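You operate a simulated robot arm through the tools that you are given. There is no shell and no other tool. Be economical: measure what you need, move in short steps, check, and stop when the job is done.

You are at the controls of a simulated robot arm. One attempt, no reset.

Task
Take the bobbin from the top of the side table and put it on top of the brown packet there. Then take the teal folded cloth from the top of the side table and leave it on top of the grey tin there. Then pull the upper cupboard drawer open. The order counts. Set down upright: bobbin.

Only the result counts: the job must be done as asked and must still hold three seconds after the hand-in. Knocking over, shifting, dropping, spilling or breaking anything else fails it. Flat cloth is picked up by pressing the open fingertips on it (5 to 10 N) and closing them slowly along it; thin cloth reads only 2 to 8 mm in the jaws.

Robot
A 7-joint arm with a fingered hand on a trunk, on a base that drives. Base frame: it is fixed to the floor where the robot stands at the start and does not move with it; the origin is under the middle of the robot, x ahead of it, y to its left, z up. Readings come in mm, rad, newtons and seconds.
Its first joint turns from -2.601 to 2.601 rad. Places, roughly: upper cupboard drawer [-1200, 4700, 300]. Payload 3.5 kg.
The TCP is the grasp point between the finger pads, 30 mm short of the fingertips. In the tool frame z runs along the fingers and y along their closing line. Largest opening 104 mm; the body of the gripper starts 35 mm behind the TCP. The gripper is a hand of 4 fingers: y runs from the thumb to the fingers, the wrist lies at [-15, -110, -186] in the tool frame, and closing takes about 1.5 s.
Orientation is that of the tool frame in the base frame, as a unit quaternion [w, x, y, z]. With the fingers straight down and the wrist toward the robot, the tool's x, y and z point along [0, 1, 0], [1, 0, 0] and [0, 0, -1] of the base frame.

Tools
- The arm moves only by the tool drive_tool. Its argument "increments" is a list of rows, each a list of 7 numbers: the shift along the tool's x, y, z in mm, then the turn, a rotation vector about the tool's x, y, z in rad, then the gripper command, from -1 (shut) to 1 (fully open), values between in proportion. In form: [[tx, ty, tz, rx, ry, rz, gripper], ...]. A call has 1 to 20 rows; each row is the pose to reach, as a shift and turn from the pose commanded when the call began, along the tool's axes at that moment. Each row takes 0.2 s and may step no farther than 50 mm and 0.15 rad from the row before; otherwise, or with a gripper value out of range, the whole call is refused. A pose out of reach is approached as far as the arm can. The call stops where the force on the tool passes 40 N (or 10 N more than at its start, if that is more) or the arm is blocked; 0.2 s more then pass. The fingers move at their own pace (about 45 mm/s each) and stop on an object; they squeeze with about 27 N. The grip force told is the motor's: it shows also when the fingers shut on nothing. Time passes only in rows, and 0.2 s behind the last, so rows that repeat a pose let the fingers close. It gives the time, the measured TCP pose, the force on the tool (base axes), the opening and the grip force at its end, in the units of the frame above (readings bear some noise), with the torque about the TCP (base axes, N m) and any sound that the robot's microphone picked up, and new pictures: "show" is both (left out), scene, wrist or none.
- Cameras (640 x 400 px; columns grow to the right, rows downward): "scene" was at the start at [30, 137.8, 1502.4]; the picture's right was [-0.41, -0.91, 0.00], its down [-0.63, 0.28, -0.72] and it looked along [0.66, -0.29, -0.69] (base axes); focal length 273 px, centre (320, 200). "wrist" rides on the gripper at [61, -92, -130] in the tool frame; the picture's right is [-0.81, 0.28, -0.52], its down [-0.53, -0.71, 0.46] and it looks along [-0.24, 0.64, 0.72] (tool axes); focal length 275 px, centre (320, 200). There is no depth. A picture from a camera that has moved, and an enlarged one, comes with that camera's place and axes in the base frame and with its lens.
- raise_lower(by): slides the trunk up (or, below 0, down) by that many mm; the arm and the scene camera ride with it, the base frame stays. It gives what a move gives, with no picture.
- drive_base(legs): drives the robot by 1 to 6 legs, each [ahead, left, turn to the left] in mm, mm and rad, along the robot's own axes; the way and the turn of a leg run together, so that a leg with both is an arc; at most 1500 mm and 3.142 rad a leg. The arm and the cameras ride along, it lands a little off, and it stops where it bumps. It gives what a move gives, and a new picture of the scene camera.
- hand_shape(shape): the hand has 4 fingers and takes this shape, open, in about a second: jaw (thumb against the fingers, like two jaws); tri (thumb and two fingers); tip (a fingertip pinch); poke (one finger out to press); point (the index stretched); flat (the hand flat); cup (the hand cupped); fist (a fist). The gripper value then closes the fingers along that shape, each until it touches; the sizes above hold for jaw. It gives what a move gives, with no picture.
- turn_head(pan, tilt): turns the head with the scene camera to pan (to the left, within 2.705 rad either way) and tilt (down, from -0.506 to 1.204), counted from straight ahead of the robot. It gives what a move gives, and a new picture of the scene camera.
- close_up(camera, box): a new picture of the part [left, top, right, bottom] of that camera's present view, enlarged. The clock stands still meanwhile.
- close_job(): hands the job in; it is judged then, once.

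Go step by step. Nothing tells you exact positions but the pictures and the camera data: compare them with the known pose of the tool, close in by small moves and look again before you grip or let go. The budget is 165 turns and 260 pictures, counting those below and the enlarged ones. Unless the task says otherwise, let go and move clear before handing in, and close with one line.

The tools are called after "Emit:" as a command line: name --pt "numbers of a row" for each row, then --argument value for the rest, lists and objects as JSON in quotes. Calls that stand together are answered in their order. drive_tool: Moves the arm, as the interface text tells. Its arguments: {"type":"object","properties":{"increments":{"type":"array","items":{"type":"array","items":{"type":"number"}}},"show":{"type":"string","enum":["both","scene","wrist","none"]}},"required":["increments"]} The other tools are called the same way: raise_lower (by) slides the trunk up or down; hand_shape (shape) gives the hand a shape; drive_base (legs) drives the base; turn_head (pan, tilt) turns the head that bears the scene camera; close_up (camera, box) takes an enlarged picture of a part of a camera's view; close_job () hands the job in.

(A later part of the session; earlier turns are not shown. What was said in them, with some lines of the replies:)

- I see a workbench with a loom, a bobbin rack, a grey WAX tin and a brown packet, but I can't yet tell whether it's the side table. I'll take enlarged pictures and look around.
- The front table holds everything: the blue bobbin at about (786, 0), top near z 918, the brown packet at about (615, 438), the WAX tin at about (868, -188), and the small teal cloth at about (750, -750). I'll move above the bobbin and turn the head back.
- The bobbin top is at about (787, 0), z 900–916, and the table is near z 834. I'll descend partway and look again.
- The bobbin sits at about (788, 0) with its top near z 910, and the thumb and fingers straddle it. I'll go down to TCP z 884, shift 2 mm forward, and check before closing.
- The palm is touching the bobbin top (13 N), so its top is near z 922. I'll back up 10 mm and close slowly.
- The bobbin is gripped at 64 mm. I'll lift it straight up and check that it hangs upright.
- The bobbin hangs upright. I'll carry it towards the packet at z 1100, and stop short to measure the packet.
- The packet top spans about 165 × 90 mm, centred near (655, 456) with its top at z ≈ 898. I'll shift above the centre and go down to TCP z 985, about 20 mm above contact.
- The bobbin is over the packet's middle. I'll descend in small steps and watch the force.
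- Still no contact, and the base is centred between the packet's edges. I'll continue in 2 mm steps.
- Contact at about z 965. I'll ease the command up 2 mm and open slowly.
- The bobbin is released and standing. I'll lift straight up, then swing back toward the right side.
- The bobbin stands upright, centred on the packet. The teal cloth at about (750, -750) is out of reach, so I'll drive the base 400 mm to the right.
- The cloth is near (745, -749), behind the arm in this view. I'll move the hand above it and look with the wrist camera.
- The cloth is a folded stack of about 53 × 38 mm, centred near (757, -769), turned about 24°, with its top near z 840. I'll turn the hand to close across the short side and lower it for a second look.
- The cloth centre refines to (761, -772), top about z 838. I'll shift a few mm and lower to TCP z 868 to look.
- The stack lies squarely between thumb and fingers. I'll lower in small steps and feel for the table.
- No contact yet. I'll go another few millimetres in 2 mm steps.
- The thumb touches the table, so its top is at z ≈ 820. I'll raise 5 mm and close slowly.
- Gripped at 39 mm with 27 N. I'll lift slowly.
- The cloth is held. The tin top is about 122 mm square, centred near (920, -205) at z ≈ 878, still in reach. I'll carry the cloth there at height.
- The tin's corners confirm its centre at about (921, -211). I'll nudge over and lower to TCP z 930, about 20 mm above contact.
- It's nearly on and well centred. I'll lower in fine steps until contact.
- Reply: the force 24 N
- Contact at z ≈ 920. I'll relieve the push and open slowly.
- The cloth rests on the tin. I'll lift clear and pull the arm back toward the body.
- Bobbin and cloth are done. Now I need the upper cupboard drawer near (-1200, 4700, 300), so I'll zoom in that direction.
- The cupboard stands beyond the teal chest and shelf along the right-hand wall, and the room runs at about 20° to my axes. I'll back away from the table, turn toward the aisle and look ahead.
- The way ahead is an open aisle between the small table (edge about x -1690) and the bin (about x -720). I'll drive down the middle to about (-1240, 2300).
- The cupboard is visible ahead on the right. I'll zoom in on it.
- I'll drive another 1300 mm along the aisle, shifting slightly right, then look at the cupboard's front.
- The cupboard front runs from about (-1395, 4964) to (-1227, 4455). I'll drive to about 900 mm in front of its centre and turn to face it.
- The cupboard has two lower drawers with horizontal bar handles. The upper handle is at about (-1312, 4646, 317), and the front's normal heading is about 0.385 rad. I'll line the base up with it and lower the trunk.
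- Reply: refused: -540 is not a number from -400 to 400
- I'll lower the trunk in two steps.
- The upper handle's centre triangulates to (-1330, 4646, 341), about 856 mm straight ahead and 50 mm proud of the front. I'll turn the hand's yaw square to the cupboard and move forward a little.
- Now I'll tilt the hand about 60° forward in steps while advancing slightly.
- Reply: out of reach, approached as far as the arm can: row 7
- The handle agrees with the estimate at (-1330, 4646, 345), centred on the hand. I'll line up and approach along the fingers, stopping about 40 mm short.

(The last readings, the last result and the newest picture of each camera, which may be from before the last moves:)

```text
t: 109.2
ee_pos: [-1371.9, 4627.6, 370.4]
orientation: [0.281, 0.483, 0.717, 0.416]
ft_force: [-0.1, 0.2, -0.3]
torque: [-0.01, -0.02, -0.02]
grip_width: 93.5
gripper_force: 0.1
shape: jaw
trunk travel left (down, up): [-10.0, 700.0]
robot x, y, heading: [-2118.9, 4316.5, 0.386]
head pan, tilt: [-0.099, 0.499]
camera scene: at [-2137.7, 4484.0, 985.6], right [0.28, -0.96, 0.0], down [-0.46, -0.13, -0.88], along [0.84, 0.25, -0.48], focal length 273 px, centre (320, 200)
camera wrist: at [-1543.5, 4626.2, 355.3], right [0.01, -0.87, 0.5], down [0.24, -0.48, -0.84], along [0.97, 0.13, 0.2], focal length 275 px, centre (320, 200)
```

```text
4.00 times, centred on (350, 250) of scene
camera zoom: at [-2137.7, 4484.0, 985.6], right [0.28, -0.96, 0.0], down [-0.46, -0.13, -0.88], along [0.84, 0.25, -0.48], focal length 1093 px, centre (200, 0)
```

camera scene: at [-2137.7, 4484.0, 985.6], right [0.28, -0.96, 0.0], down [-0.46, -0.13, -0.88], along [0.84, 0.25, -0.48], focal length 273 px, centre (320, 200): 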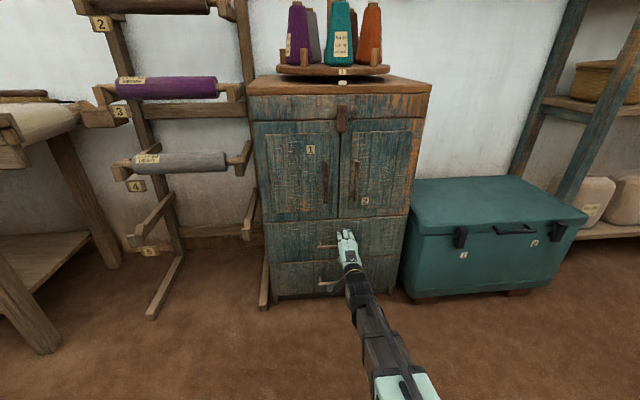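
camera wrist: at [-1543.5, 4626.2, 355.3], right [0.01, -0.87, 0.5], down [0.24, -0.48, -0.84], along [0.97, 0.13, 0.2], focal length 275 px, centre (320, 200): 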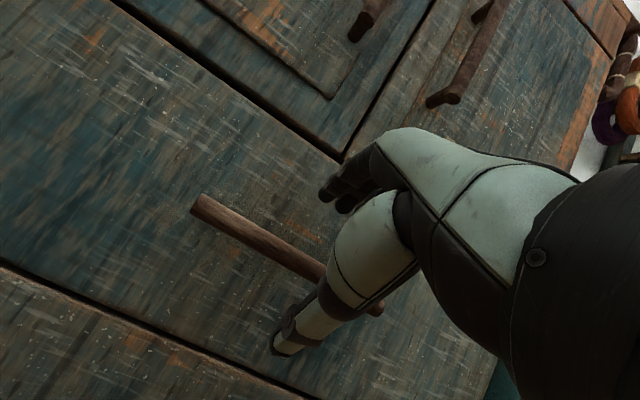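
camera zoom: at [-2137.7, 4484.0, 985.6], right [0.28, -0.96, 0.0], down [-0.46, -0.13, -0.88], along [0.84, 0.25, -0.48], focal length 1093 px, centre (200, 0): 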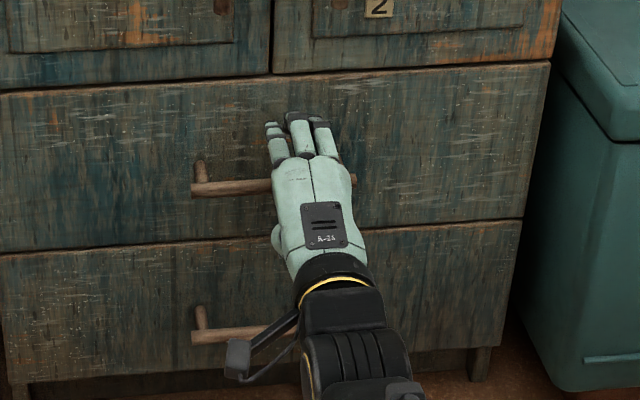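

The bar is 51 mm beyond the grasp point and centred between thumb and fingers. I'll advance 44 mm and then close.

Emit:
drive_tool --pt "3 2 15 0 0 0 0.8" --pt "3 3 30 0 0 0 0.8" --pt "3 3 44 0 0 0 0.8" --pt "3 3 44 0 0 0 0.8" --show "wrist"

Emit:
close_up --camera "scene" --box '[290, 200, 410, 300]'

```text
t: 109.8
ee_pos: [-1358.8, 4637.1, 363.6]
orientation: [0.281, 0.482, 0.716, 0.419]
ft_force: [-9.8, -3.9, 1.8]
torque: [0.17, -0.44, 0.08]
grip_width: 93.1
gripper_force: 0.0
shape: jaw
trunk travel left (down, up): [-10.0, 700.0]
robot x, y, heading: [-2114.7, 4316.8, 0.383]
head pan, tilt: [-0.099, 0.499]
stopped in row 2: the force on the tool passed its limit at 58 N (the readings are from after the stop); the commanded pose is now the measured one
camera wrist: at [-1528.3, 4635.3, 347.4], right [0.01, -0.87, 0.49], down [0.24, -0.48, -0.85], along [0.97, 0.13, 0.21], focal length 275 px, centre (320, 200)
```

wrist: 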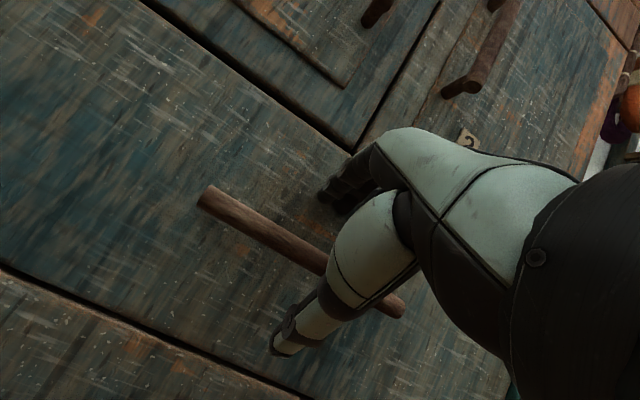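

```text
4.00 times, centred on (350, 250) of scene
camera zoom: at [-2138.4, 4483.7, 985.7], right [0.28, -0.96, 0.0], down [-0.46, -0.13, -0.88], along [0.84, 0.25, -0.48], focal length 1093 px, centre (200, 0)
```

zoom: 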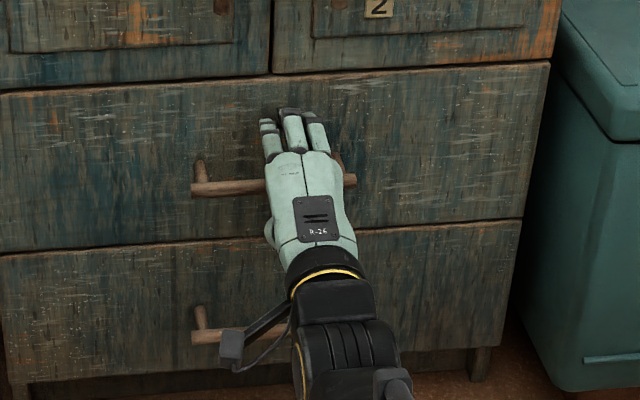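

The open upper fingers touched the drawer front (the drawer is shut, so no harm). I'll back off 5 mm, narrow the opening to about 50 mm, then advance more gently.

Emit:
drive_tool --pt "0 0 -6 0 0 0 0.6" --pt "0 0 -6 0 0 0 0.3" --pt "0 0 -6 0 0 0 0.0" --pt "0 0 -6 0 0 0 0.0" --pt "0 0 0 0 0 0 0.0" --pt "0 0 5 0 0 0 0.0" --pt "0 0 10 0 0 0 0.0" --pt "0 0 10 0 0 0 0.0" --show "wrist"

Emit:
close_up --camera "scene" --box '[290, 200, 410, 300]'

```text
t: 111.6
ee_pos: [-1348.9, 4639.5, 358.2]
orientation: [0.282, 0.484, 0.716, 0.418]
ft_force: [-1.5, -1.0, 0.3]
torque: [0.02, -0.04, 0.01]
grip_width: 52.1
gripper_force: 0.1
shape: jaw
trunk travel left (down, up): [-10.0, 700.0]
robot x, y, heading: [-2120.0, 4319.7, 0.391]
head pan, tilt: [-0.099, 0.499]
camera wrist: at [-1518.8, 4638.3, 342.1], right [0.01, -0.87, 0.49], down [0.24, -0.48, -0.85], along [0.97, 0.13, 0.2], focal length 275 px, centre (320, 200)
```

wrist: 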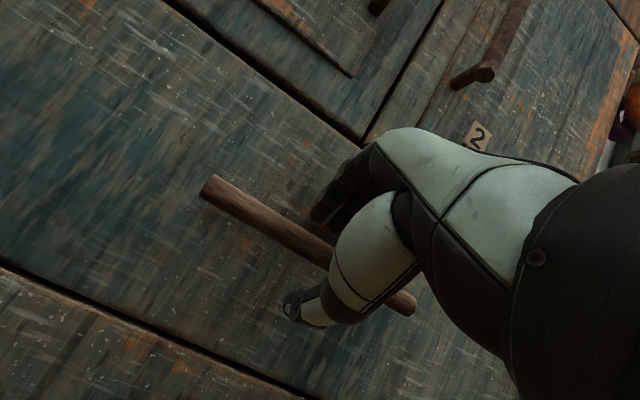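

```text
4.00 times, centred on (350, 250) of scene
camera zoom: at [-2138.0, 4483.9, 985.6], right [0.28, -0.96, 0.0], down [-0.46, -0.13, -0.88], along [0.84, 0.25, -0.48], focal length 1093 px, centre (200, 0)
```

zoom: 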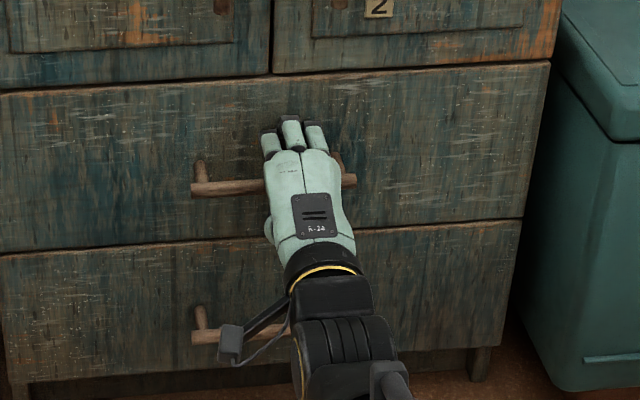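

The bar is now about 23 mm beyond the grasp point, inside the fingertips. I'll advance 6 mm more and close.

Emit:
drive_tool --pt "4 0 3 0 0 0 0.0" --pt "6 0 6 0 0 0 0.0" --pt "6 0 6 0 0 0 -0.3" --pt "6 0 6 0 0 0 -0.6" --pt "6 0 6 0 0 0 -0.9" --pt "6 0 6 0 0 0 -1" --pt "6 0 6 0 0 0 -1" --pt "6 0 6 0 0 0 -1" --show "wrist"

Emit:
close_up --camera "scene" --box '[290, 200, 410, 300]'

```text
t: 113.4
ee_pos: [-1345.6, 4647.8, 353.7]
orientation: [0.281, 0.484, 0.717, 0.417]
ft_force: [-0.4, 2.3, -8.8]
torque: [0.05, 0.0, -0.04]
grip_width: 0.8
gripper_force: 27.3
shape: jaw
trunk travel left (down, up): [-10.0, 700.0]
robot x, y, heading: [-2123.2, 4318.0, 0.385]
head pan, tilt: [-0.099, 0.499]
camera wrist: at [-1515.7, 4645.8, 337.7], right [0.01, -0.87, 0.49], down [0.24, -0.48, -0.85], along [0.97, 0.13, 0.2], focal length 275 px, centre (320, 200)
```

wrist: 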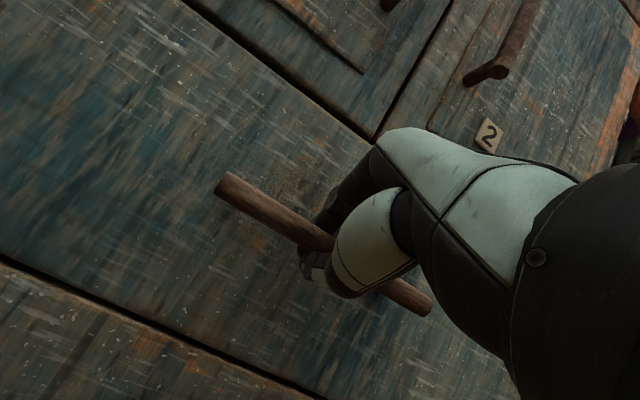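

```text
4.00 times, centred on (350, 250) of scene
camera zoom: at [-2137.3, 4484.2, 985.5], right [0.28, -0.96, 0.0], down [-0.46, -0.14, -0.88], along [0.84, 0.25, -0.48], focal length 1093 px, centre (200, 0)
```

zoom: 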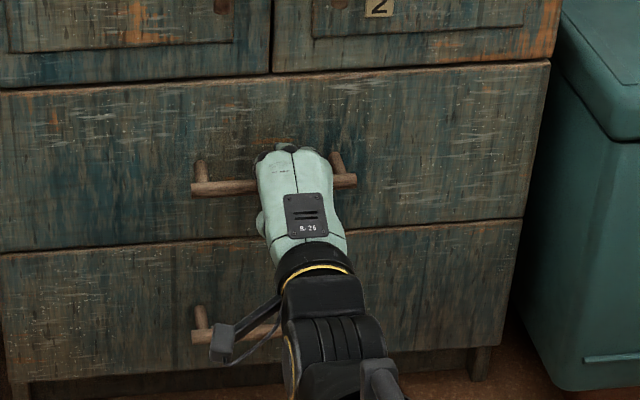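

The fingers have closed to 0.8 mm, apparently hooked around the bar. I'll make a short test pull straight back from the cupboard.

Emit:
drive_tool --pt "0 -5 -8.7 0 0 0 -1" --pt "0 -10 -17.3 0 0 0 -1" --pt "0 -20 -34.6 0 0 0 -1" --pt "0 -20 -34.6 0 0 0 -1" --show "wrist"

Emit:
close_up --camera "scene" --box '[290, 200, 410, 300]'

```text
t: 114.4
ee_pos: [-1383.9, 4632.4, 353.1]
orientation: [0.281, 0.483, 0.717, 0.417]
ft_force: [1.8, -5.7, -11.9]
torque: [0.0, 0.03, 0.02]
grip_width: 0.8
gripper_force: 27.0
shape: jaw
trunk travel left (down, up): [-10.0, 700.0]
robot x, y, heading: [-2114.2, 4316.3, 0.384]
head pan, tilt: [-0.099, 0.499]
camera wrist: at [-1554.3, 4631.6, 337.7], right [0.01, -0.87, 0.49], down [0.24, -0.48, -0.85], along [0.97, 0.13, 0.2], focal length 275 px, centre (320, 200)
```

wrist: 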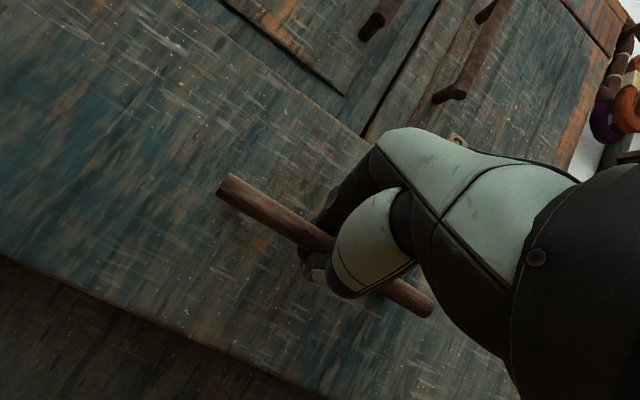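

```text
4.00 times, centred on (350, 250) of scene
camera zoom: at [-2137.1, 4484.1, 985.6], right [0.28, -0.96, 0.0], down [-0.46, -0.14, -0.88], along [0.84, 0.25, -0.48], focal length 1093 px, centre (200, 0)
```

zoom: 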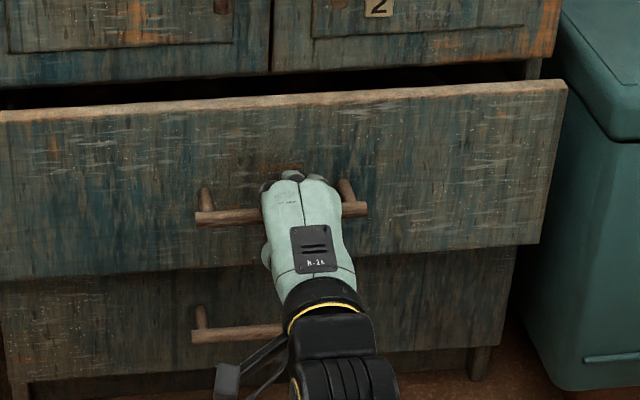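

The drawer is sliding open. I'll keep pulling with the arm in a straight line.

Emit:
drive_tool --pt "0 -9 -18 0 0 0 -1" --pt "0 -19 -35 0 0 0 -1" --pt "0 -29 -52 0 0 0 -1" --pt "0 -39 -69 0 0 0 -1" --pt "0 -49 -87 0 0 0 -1" --pt "0 -59 -104 0 0 0 -1" --pt "0 -59 -104 0 0 0 -1" --show "scene"

```text
t: 116.0
ee_pos: [-1495.2, 4588.9, 353.1]
orientation: [0.282, 0.484, 0.715, 0.418]
ft_force: [3.2, -8.3, -12.6]
torque: [-0.06, -0.05, 0.01]
grip_width: 1.4
gripper_force: 27.3
shape: jaw
trunk travel left (down, up): [-10.0, 700.0]
robot x, y, heading: [-2122.8, 4313.1, 0.386]
head pan, tilt: [-0.099, 0.499]
camera scene: at [-2137.1, 4484.0, 985.6], right [0.28, -0.96, 0.0], down [-0.46, -0.14, -0.88], along [0.84, 0.25, -0.48], focal length 273 px, centre (320, 200)
```

scene: 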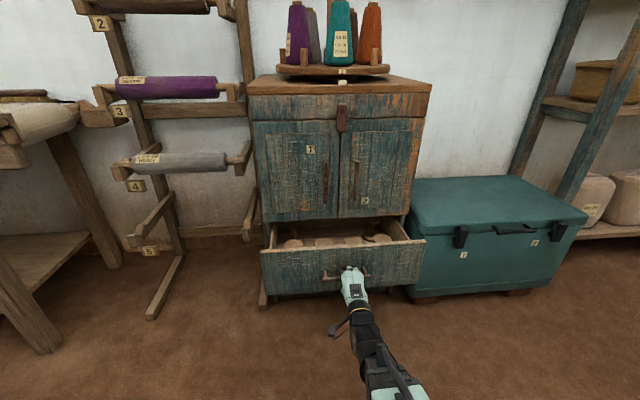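

It's about 155 mm open, with contents visible. I'll pull a bit more with the arm, whose force limit protects against hitting the stop.

Emit:
drive_tool --pt "0 -10 -17 0 0 0 -1" --pt "0 -20 -35 0 0 0 -1" --pt "0 -30 -52 0 0 0 -1" --pt "0 -40 -69 0 0 0 -1" --pt "0 -40 -69 0 0 0 -1" --show "scene"

```text
t: 117.2
ee_pos: [-1542.2, 4569.5, 343.2]
orientation: [0.282, 0.483, 0.716, 0.418]
ft_force: [-0.7, -0.8, 0.9]
torque: [0.02, 0.0, 0.02]
grip_width: 0.1
gripper_force: 26.6
shape: jaw
out of reach, approached as far as the arm can: row 3, 4, 5
trunk travel left (down, up): [-10.0, 700.0]
robot x, y, heading: [-2115.7, 4319.7, 0.382]
head pan, tilt: [-0.099, 0.499]
camera scene: at [-2138.0, 4484.0, 985.6], right [0.28, -0.96, 0.0], down [-0.46, -0.13, -0.88], along [0.84, 0.25, -0.48], focal length 273 px, centre (320, 200)
```

scene: 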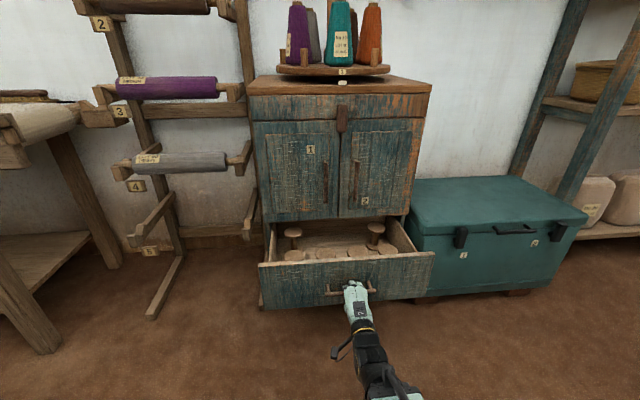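

It's now about 200 mm open, and the arm has reached its near limit. I'll check the grip and the opening closely.

Emit:
close_up --camera "scene" --box '[250, 200, 450, 320]'

Emit:
close_up --camera "wrist" --box '[0, 0, 640, 400]'

```text
3.20 times, centred on (350, 260) of scene
camera zoom: at [-2138.0, 4484.0, 985.6], right [0.28, -0.96, 0.0], down [-0.46, -0.13, -0.88], along [0.84, 0.25, -0.48], focal length 874 px, centre (224, 8)
```

zoom: 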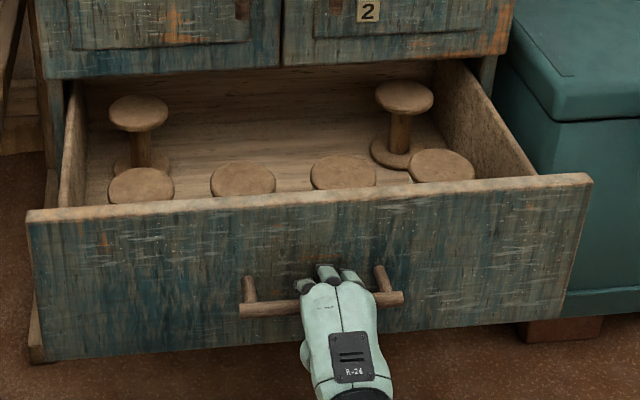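

```text
1.00 times, centred on (320, 200) of wrist (not enlarged: the box is as wide or as high as the picture)
camera zoom: at [-1714.0, 4568.8, 327.3], right [0.01, -0.87, 0.49], down [0.24, -0.48, -0.85], along [0.97, 0.13, 0.2], focal length 275 px, centre (320, 200)
```

zoom: 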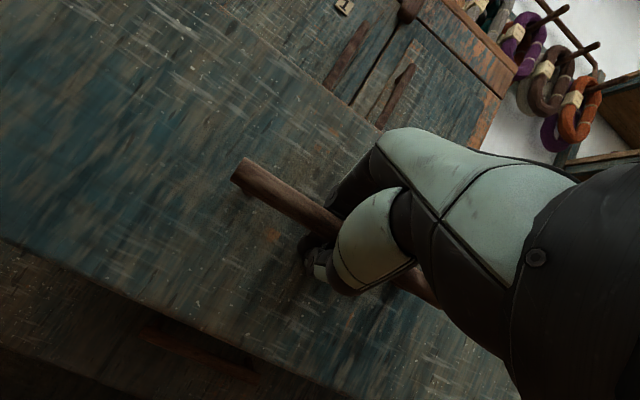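

The hand still hooks the bar, and the drawer may have more travel. I'll pull further by backing the base a little and watch the force.

Emit:
drive_base --legs '[[-40, 0, 0]]'

```text
t: 118.1
ee_pos: [-1580.0, 4555.9, 342.7]
orientation: [0.281, 0.482, 0.717, 0.419]
ft_force: [0.7, -0.1, 0.2]
torque: [0.03, 0.02, 0.0]
grip_width: 0.4
gripper_force: 26.2
shape: jaw
trunk travel left (down, up): [-10.0, 700.0]
robot x, y, heading: [-2158.1, 4301.6, 0.383]
head pan, tilt: [-0.099, 0.499]
camera scene: at [-2174.6, 4469.1, 985.6], right [0.28, -0.96, 0.0], down [-0.46, -0.14, -0.88], along [0.84, 0.25, -0.48], focal length 273 px, centre (320, 200)
```

scene: 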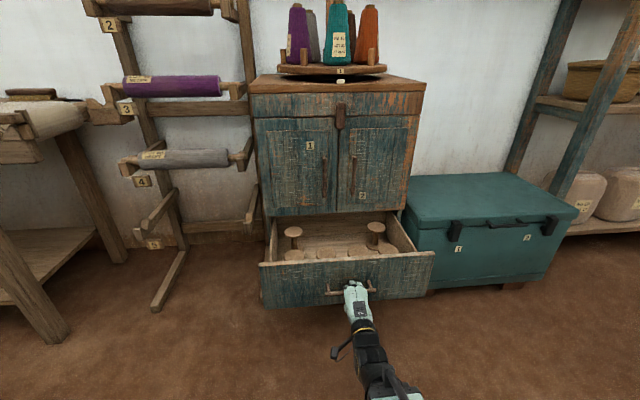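

The drawer followed with negligible force. I'll go back another 40 mm.

Emit:
drive_base --legs '[[-40, 0, 0]]'

Emit:
close_up --camera "scene" --box '[250, 190, 450, 320]'

```text
t: 119.0
ee_pos: [-1615.9, 4542.4, 342.9]
orientation: [0.282, 0.483, 0.716, 0.418]
ft_force: [26.0, 11.5, 5.3]
torque: [-0.04, 0.29, 0.08]
grip_width: 0.3
gripper_force: 26.3
shape: jaw
trunk travel left (down, up): [-10.0, 700.0]
robot x, y, heading: [-2193.0, 4283.9, 0.383]
head pan, tilt: [-0.099, 0.499]
camera scene: at [-2210.5, 4454.4, 985.7], right [0.28, -0.96, 0.0], down [-0.46, -0.14, -0.88], along [0.84, 0.25, -0.48], focal length 273 px, centre (320, 200)
```

scene: 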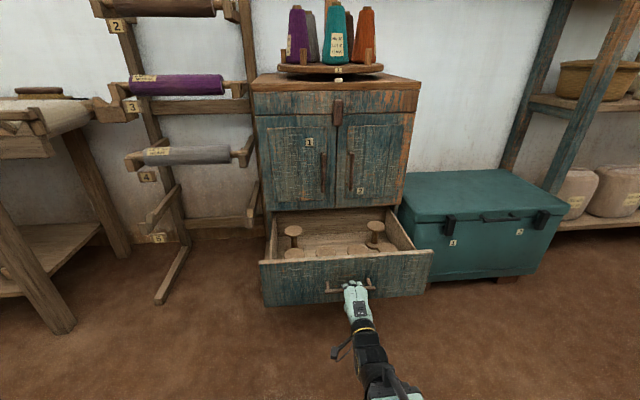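

```text
3.08 times, centred on (350, 255) of scene
camera zoom: at [-2210.5, 4454.4, 985.7], right [0.28, -0.96, 0.0], down [-0.46, -0.14, -0.88], along [0.84, 0.25, -0.48], focal length 841 px, centre (228, 31)
```

zoom: 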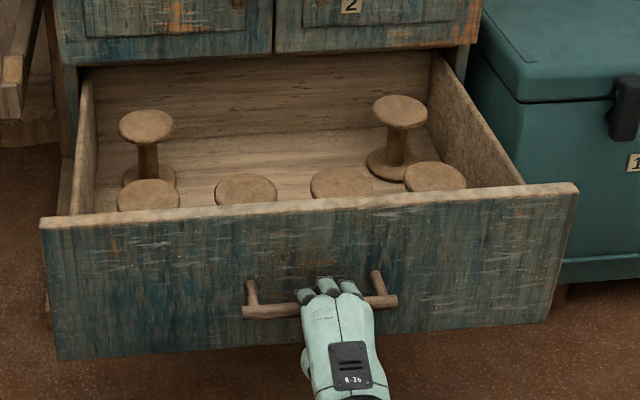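

I've reached the drawer's stop (26 N) at about 280 mm open. I'll relieve the pull and open the fingers part way.

Emit:
drive_tool --pt "0 2 3 0 0 0 -1" --pt "0 2 3 0 0 0 -0.6" --pt "0 2 3 0 0 0 -0.2" --pt "0 2 3 0 0 0 0.2" --pt "0 2 3 0 0 0 0.2" --pt "0 2 3 0 0 0 0.2" --show "wrist"

Emit:
close_up --camera "scene" --box '[250, 190, 450, 320]'

```text
t: 120.3
ee_pos: [-1613.9, 4543.3, 344.6]
orientation: [0.281, 0.482, 0.716, 0.419]
ft_force: [-0.5, 0.3, 0.6]
torque: [0.01, 0.0, -0.03]
grip_width: 62.3
gripper_force: 0.1
shape: jaw
trunk travel left (down, up): [-10.0, 700.0]
robot x, y, heading: [-2192.6, 4285.3, 0.389]
head pan, tilt: [-0.099, 0.499]
camera wrist: at [-1783.0, 4540.6, 327.8], right [0.01, -0.87, 0.49], down [0.24, -0.48, -0.85], along [0.97, 0.13, 0.21], focal length 275 px, centre (320, 200)
```

wrist: 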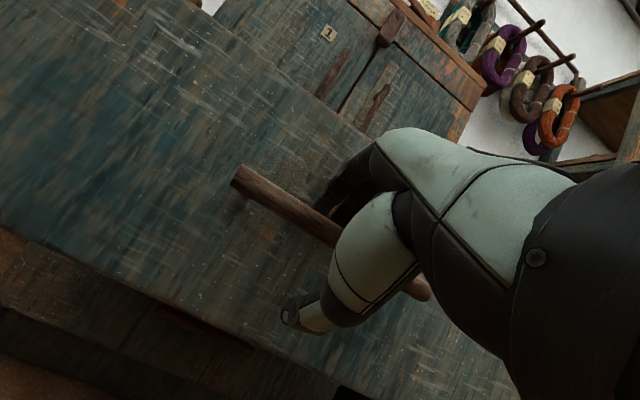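

```text
3.08 times, centred on (350, 255) of scene
camera zoom: at [-2210.8, 4454.4, 985.6], right [0.28, -0.96, 0.0], down [-0.46, -0.14, -0.88], along [0.84, 0.25, -0.48], focal length 841 px, centre (228, 31)
```

zoom: 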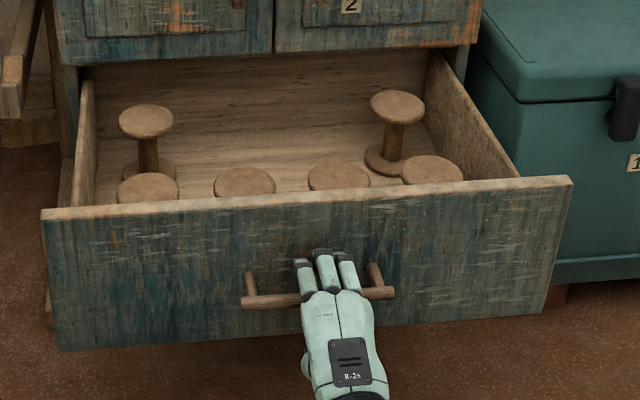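

The bar sits closer to the upper fingers, so I'll raise the trunk 15 mm to centre it and then back the base straight away.

Emit:
raise_lower --by 14

Emit:
close_up --camera "wrist" --box '[180, 120, 460, 360]'

```text
t: 121.0
ee_pos: [-1611.0, 4543.5, 357.0]
orientation: [0.281, 0.482, 0.716, 0.419]
ft_force: [0.4, -0.4, -0.3]
torque: [0.0, 0.01, 0.0]
grip_width: 61.9
gripper_force: 0.0
shape: jaw
trunk travel left (down, up): [-24.0, 686.0]
robot x, y, heading: [-2190.0, 4284.8, 0.386]
head pan, tilt: [-0.099, 0.499]
```

```text
1.67 times, centred on (320, 240) of wrist
camera zoom: at [-1783.0, 4540.7, 341.8], right [0.01, -0.87, 0.49], down [0.24, -0.48, -0.85], along [0.97, 0.13, 0.21], focal length 459 px, centre (320, 133)
```

zoom: 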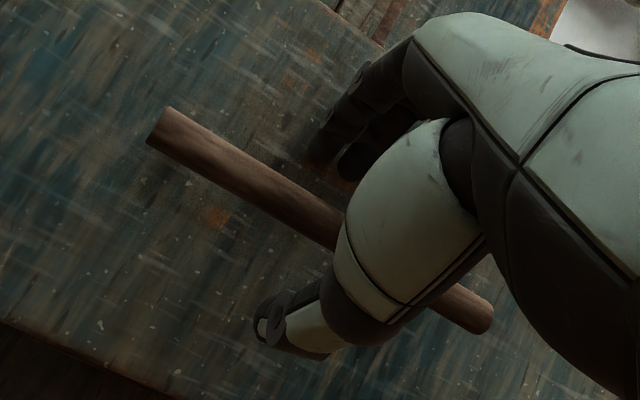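

The bar lies midway between the fingers and thumb, clear of both, with no force. I'll back the base away.

Emit:
drive_base --legs '[[-30, 0, 0]]'

Emit:
close_up --camera "scene" --box '[250, 190, 450, 320]'

```text
t: 121.8
ee_pos: [-1639.8, 4530.2, 357.3]
orientation: [0.282, 0.483, 0.716, 0.418]
ft_force: [0.1, -0.1, 0.4]
torque: [0.01, 0.02, -0.02]
grip_width: 62.1
gripper_force: 0.0
shape: jaw
trunk travel left (down, up): [-24.0, 686.0]
robot x, y, heading: [-2219.2, 4273.8, 0.385]
head pan, tilt: [-0.099, 0.499]
camera scene: at [-2238.5, 4443.1, 999.6], right [0.28, -0.96, 0.0], down [-0.46, -0.14, -0.88], along [0.84, 0.25, -0.48], focal length 273 px, centre (320, 200)
```

scene: 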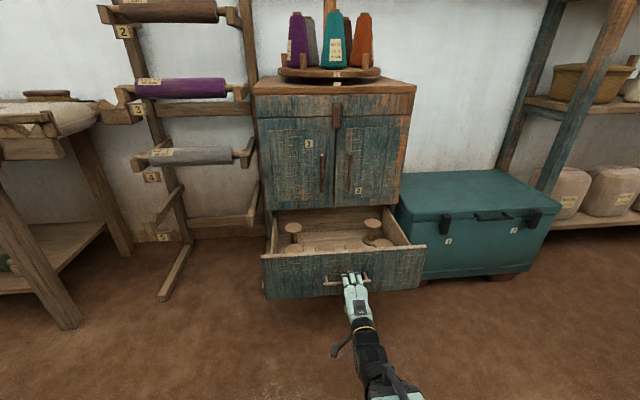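

```text
3.08 times, centred on (350, 255) of scene
camera zoom: at [-2238.5, 4443.1, 999.6], right [0.28, -0.96, 0.0], down [-0.46, -0.14, -0.88], along [0.84, 0.25, -0.48], focal length 841 px, centre (228, 31)
```

zoom: 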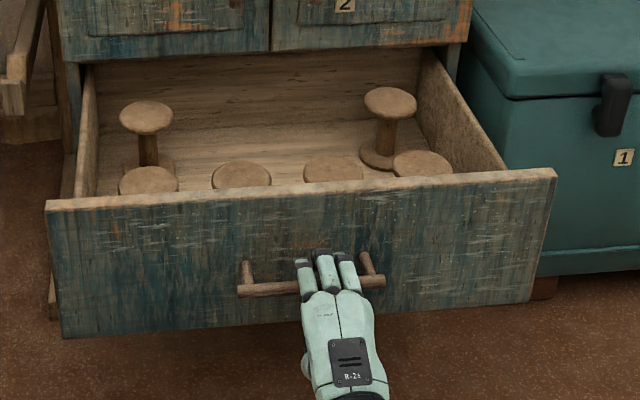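

The hand is sliding off freely and the drawer stays put. I'll continue back to clear it fully.

Emit:
drive_base --legs '[[-150, 0, 0]]'

Emit:
close_up --camera "scene" --box '[240, 180, 440, 310]'

```text
t: 123.2
ee_pos: [-1780.2, 4474.3, 357.7]
orientation: [0.282, 0.482, 0.716, 0.419]
ft_force: [-0.1, 0.1, -0.9]
torque: [0.01, -0.01, -0.04]
grip_width: 62.1
gripper_force: 0.0
shape: jaw
trunk travel left (down, up): [-24.0, 686.0]
robot x, y, heading: [-2357.2, 4216.2, 0.389]
head pan, tilt: [-0.099, 0.499]
camera scene: at [-2378.8, 4385.9, 999.6], right [0.28, -0.96, 0.0], down [-0.46, -0.14, -0.88], along [0.84, 0.25, -0.48], focal length 273 px, centre (320, 200)
```

scene: 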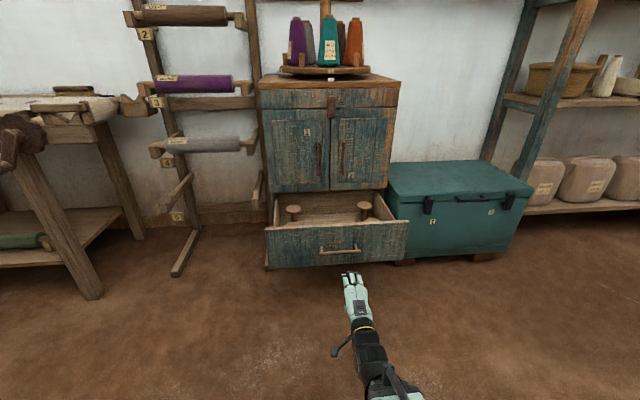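

```text
3.08 times, centred on (340, 245) of scene
camera zoom: at [-2378.8, 4385.9, 999.6], right [0.28, -0.96, 0.0], down [-0.46, -0.14, -0.88], along [0.84, 0.25, -0.48], focal length 841 px, centre (258, 62)
```

zoom: 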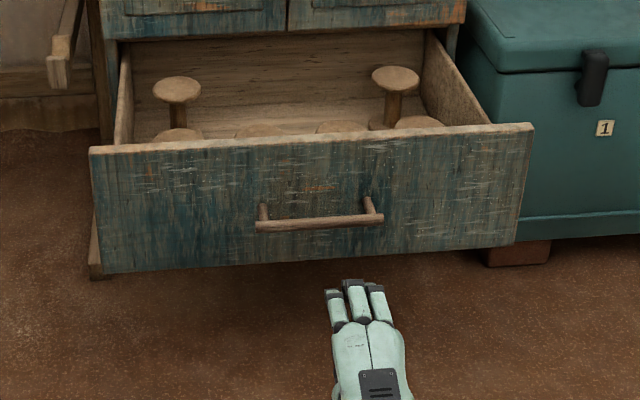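

The bobbin stands on the brown packet, the teal cloth lies on the grey tin, the upper drawer is open and the hand is clear. Handing in.

Emit:
close_job

```text
The job is handed in.
```

The job is handed in, in the order asked: the bobbin stands upright on the brown packet, the teal folded cloth lies on the grey tin, and the upper cupboard drawer is pulled open about 280 mm to its stop.
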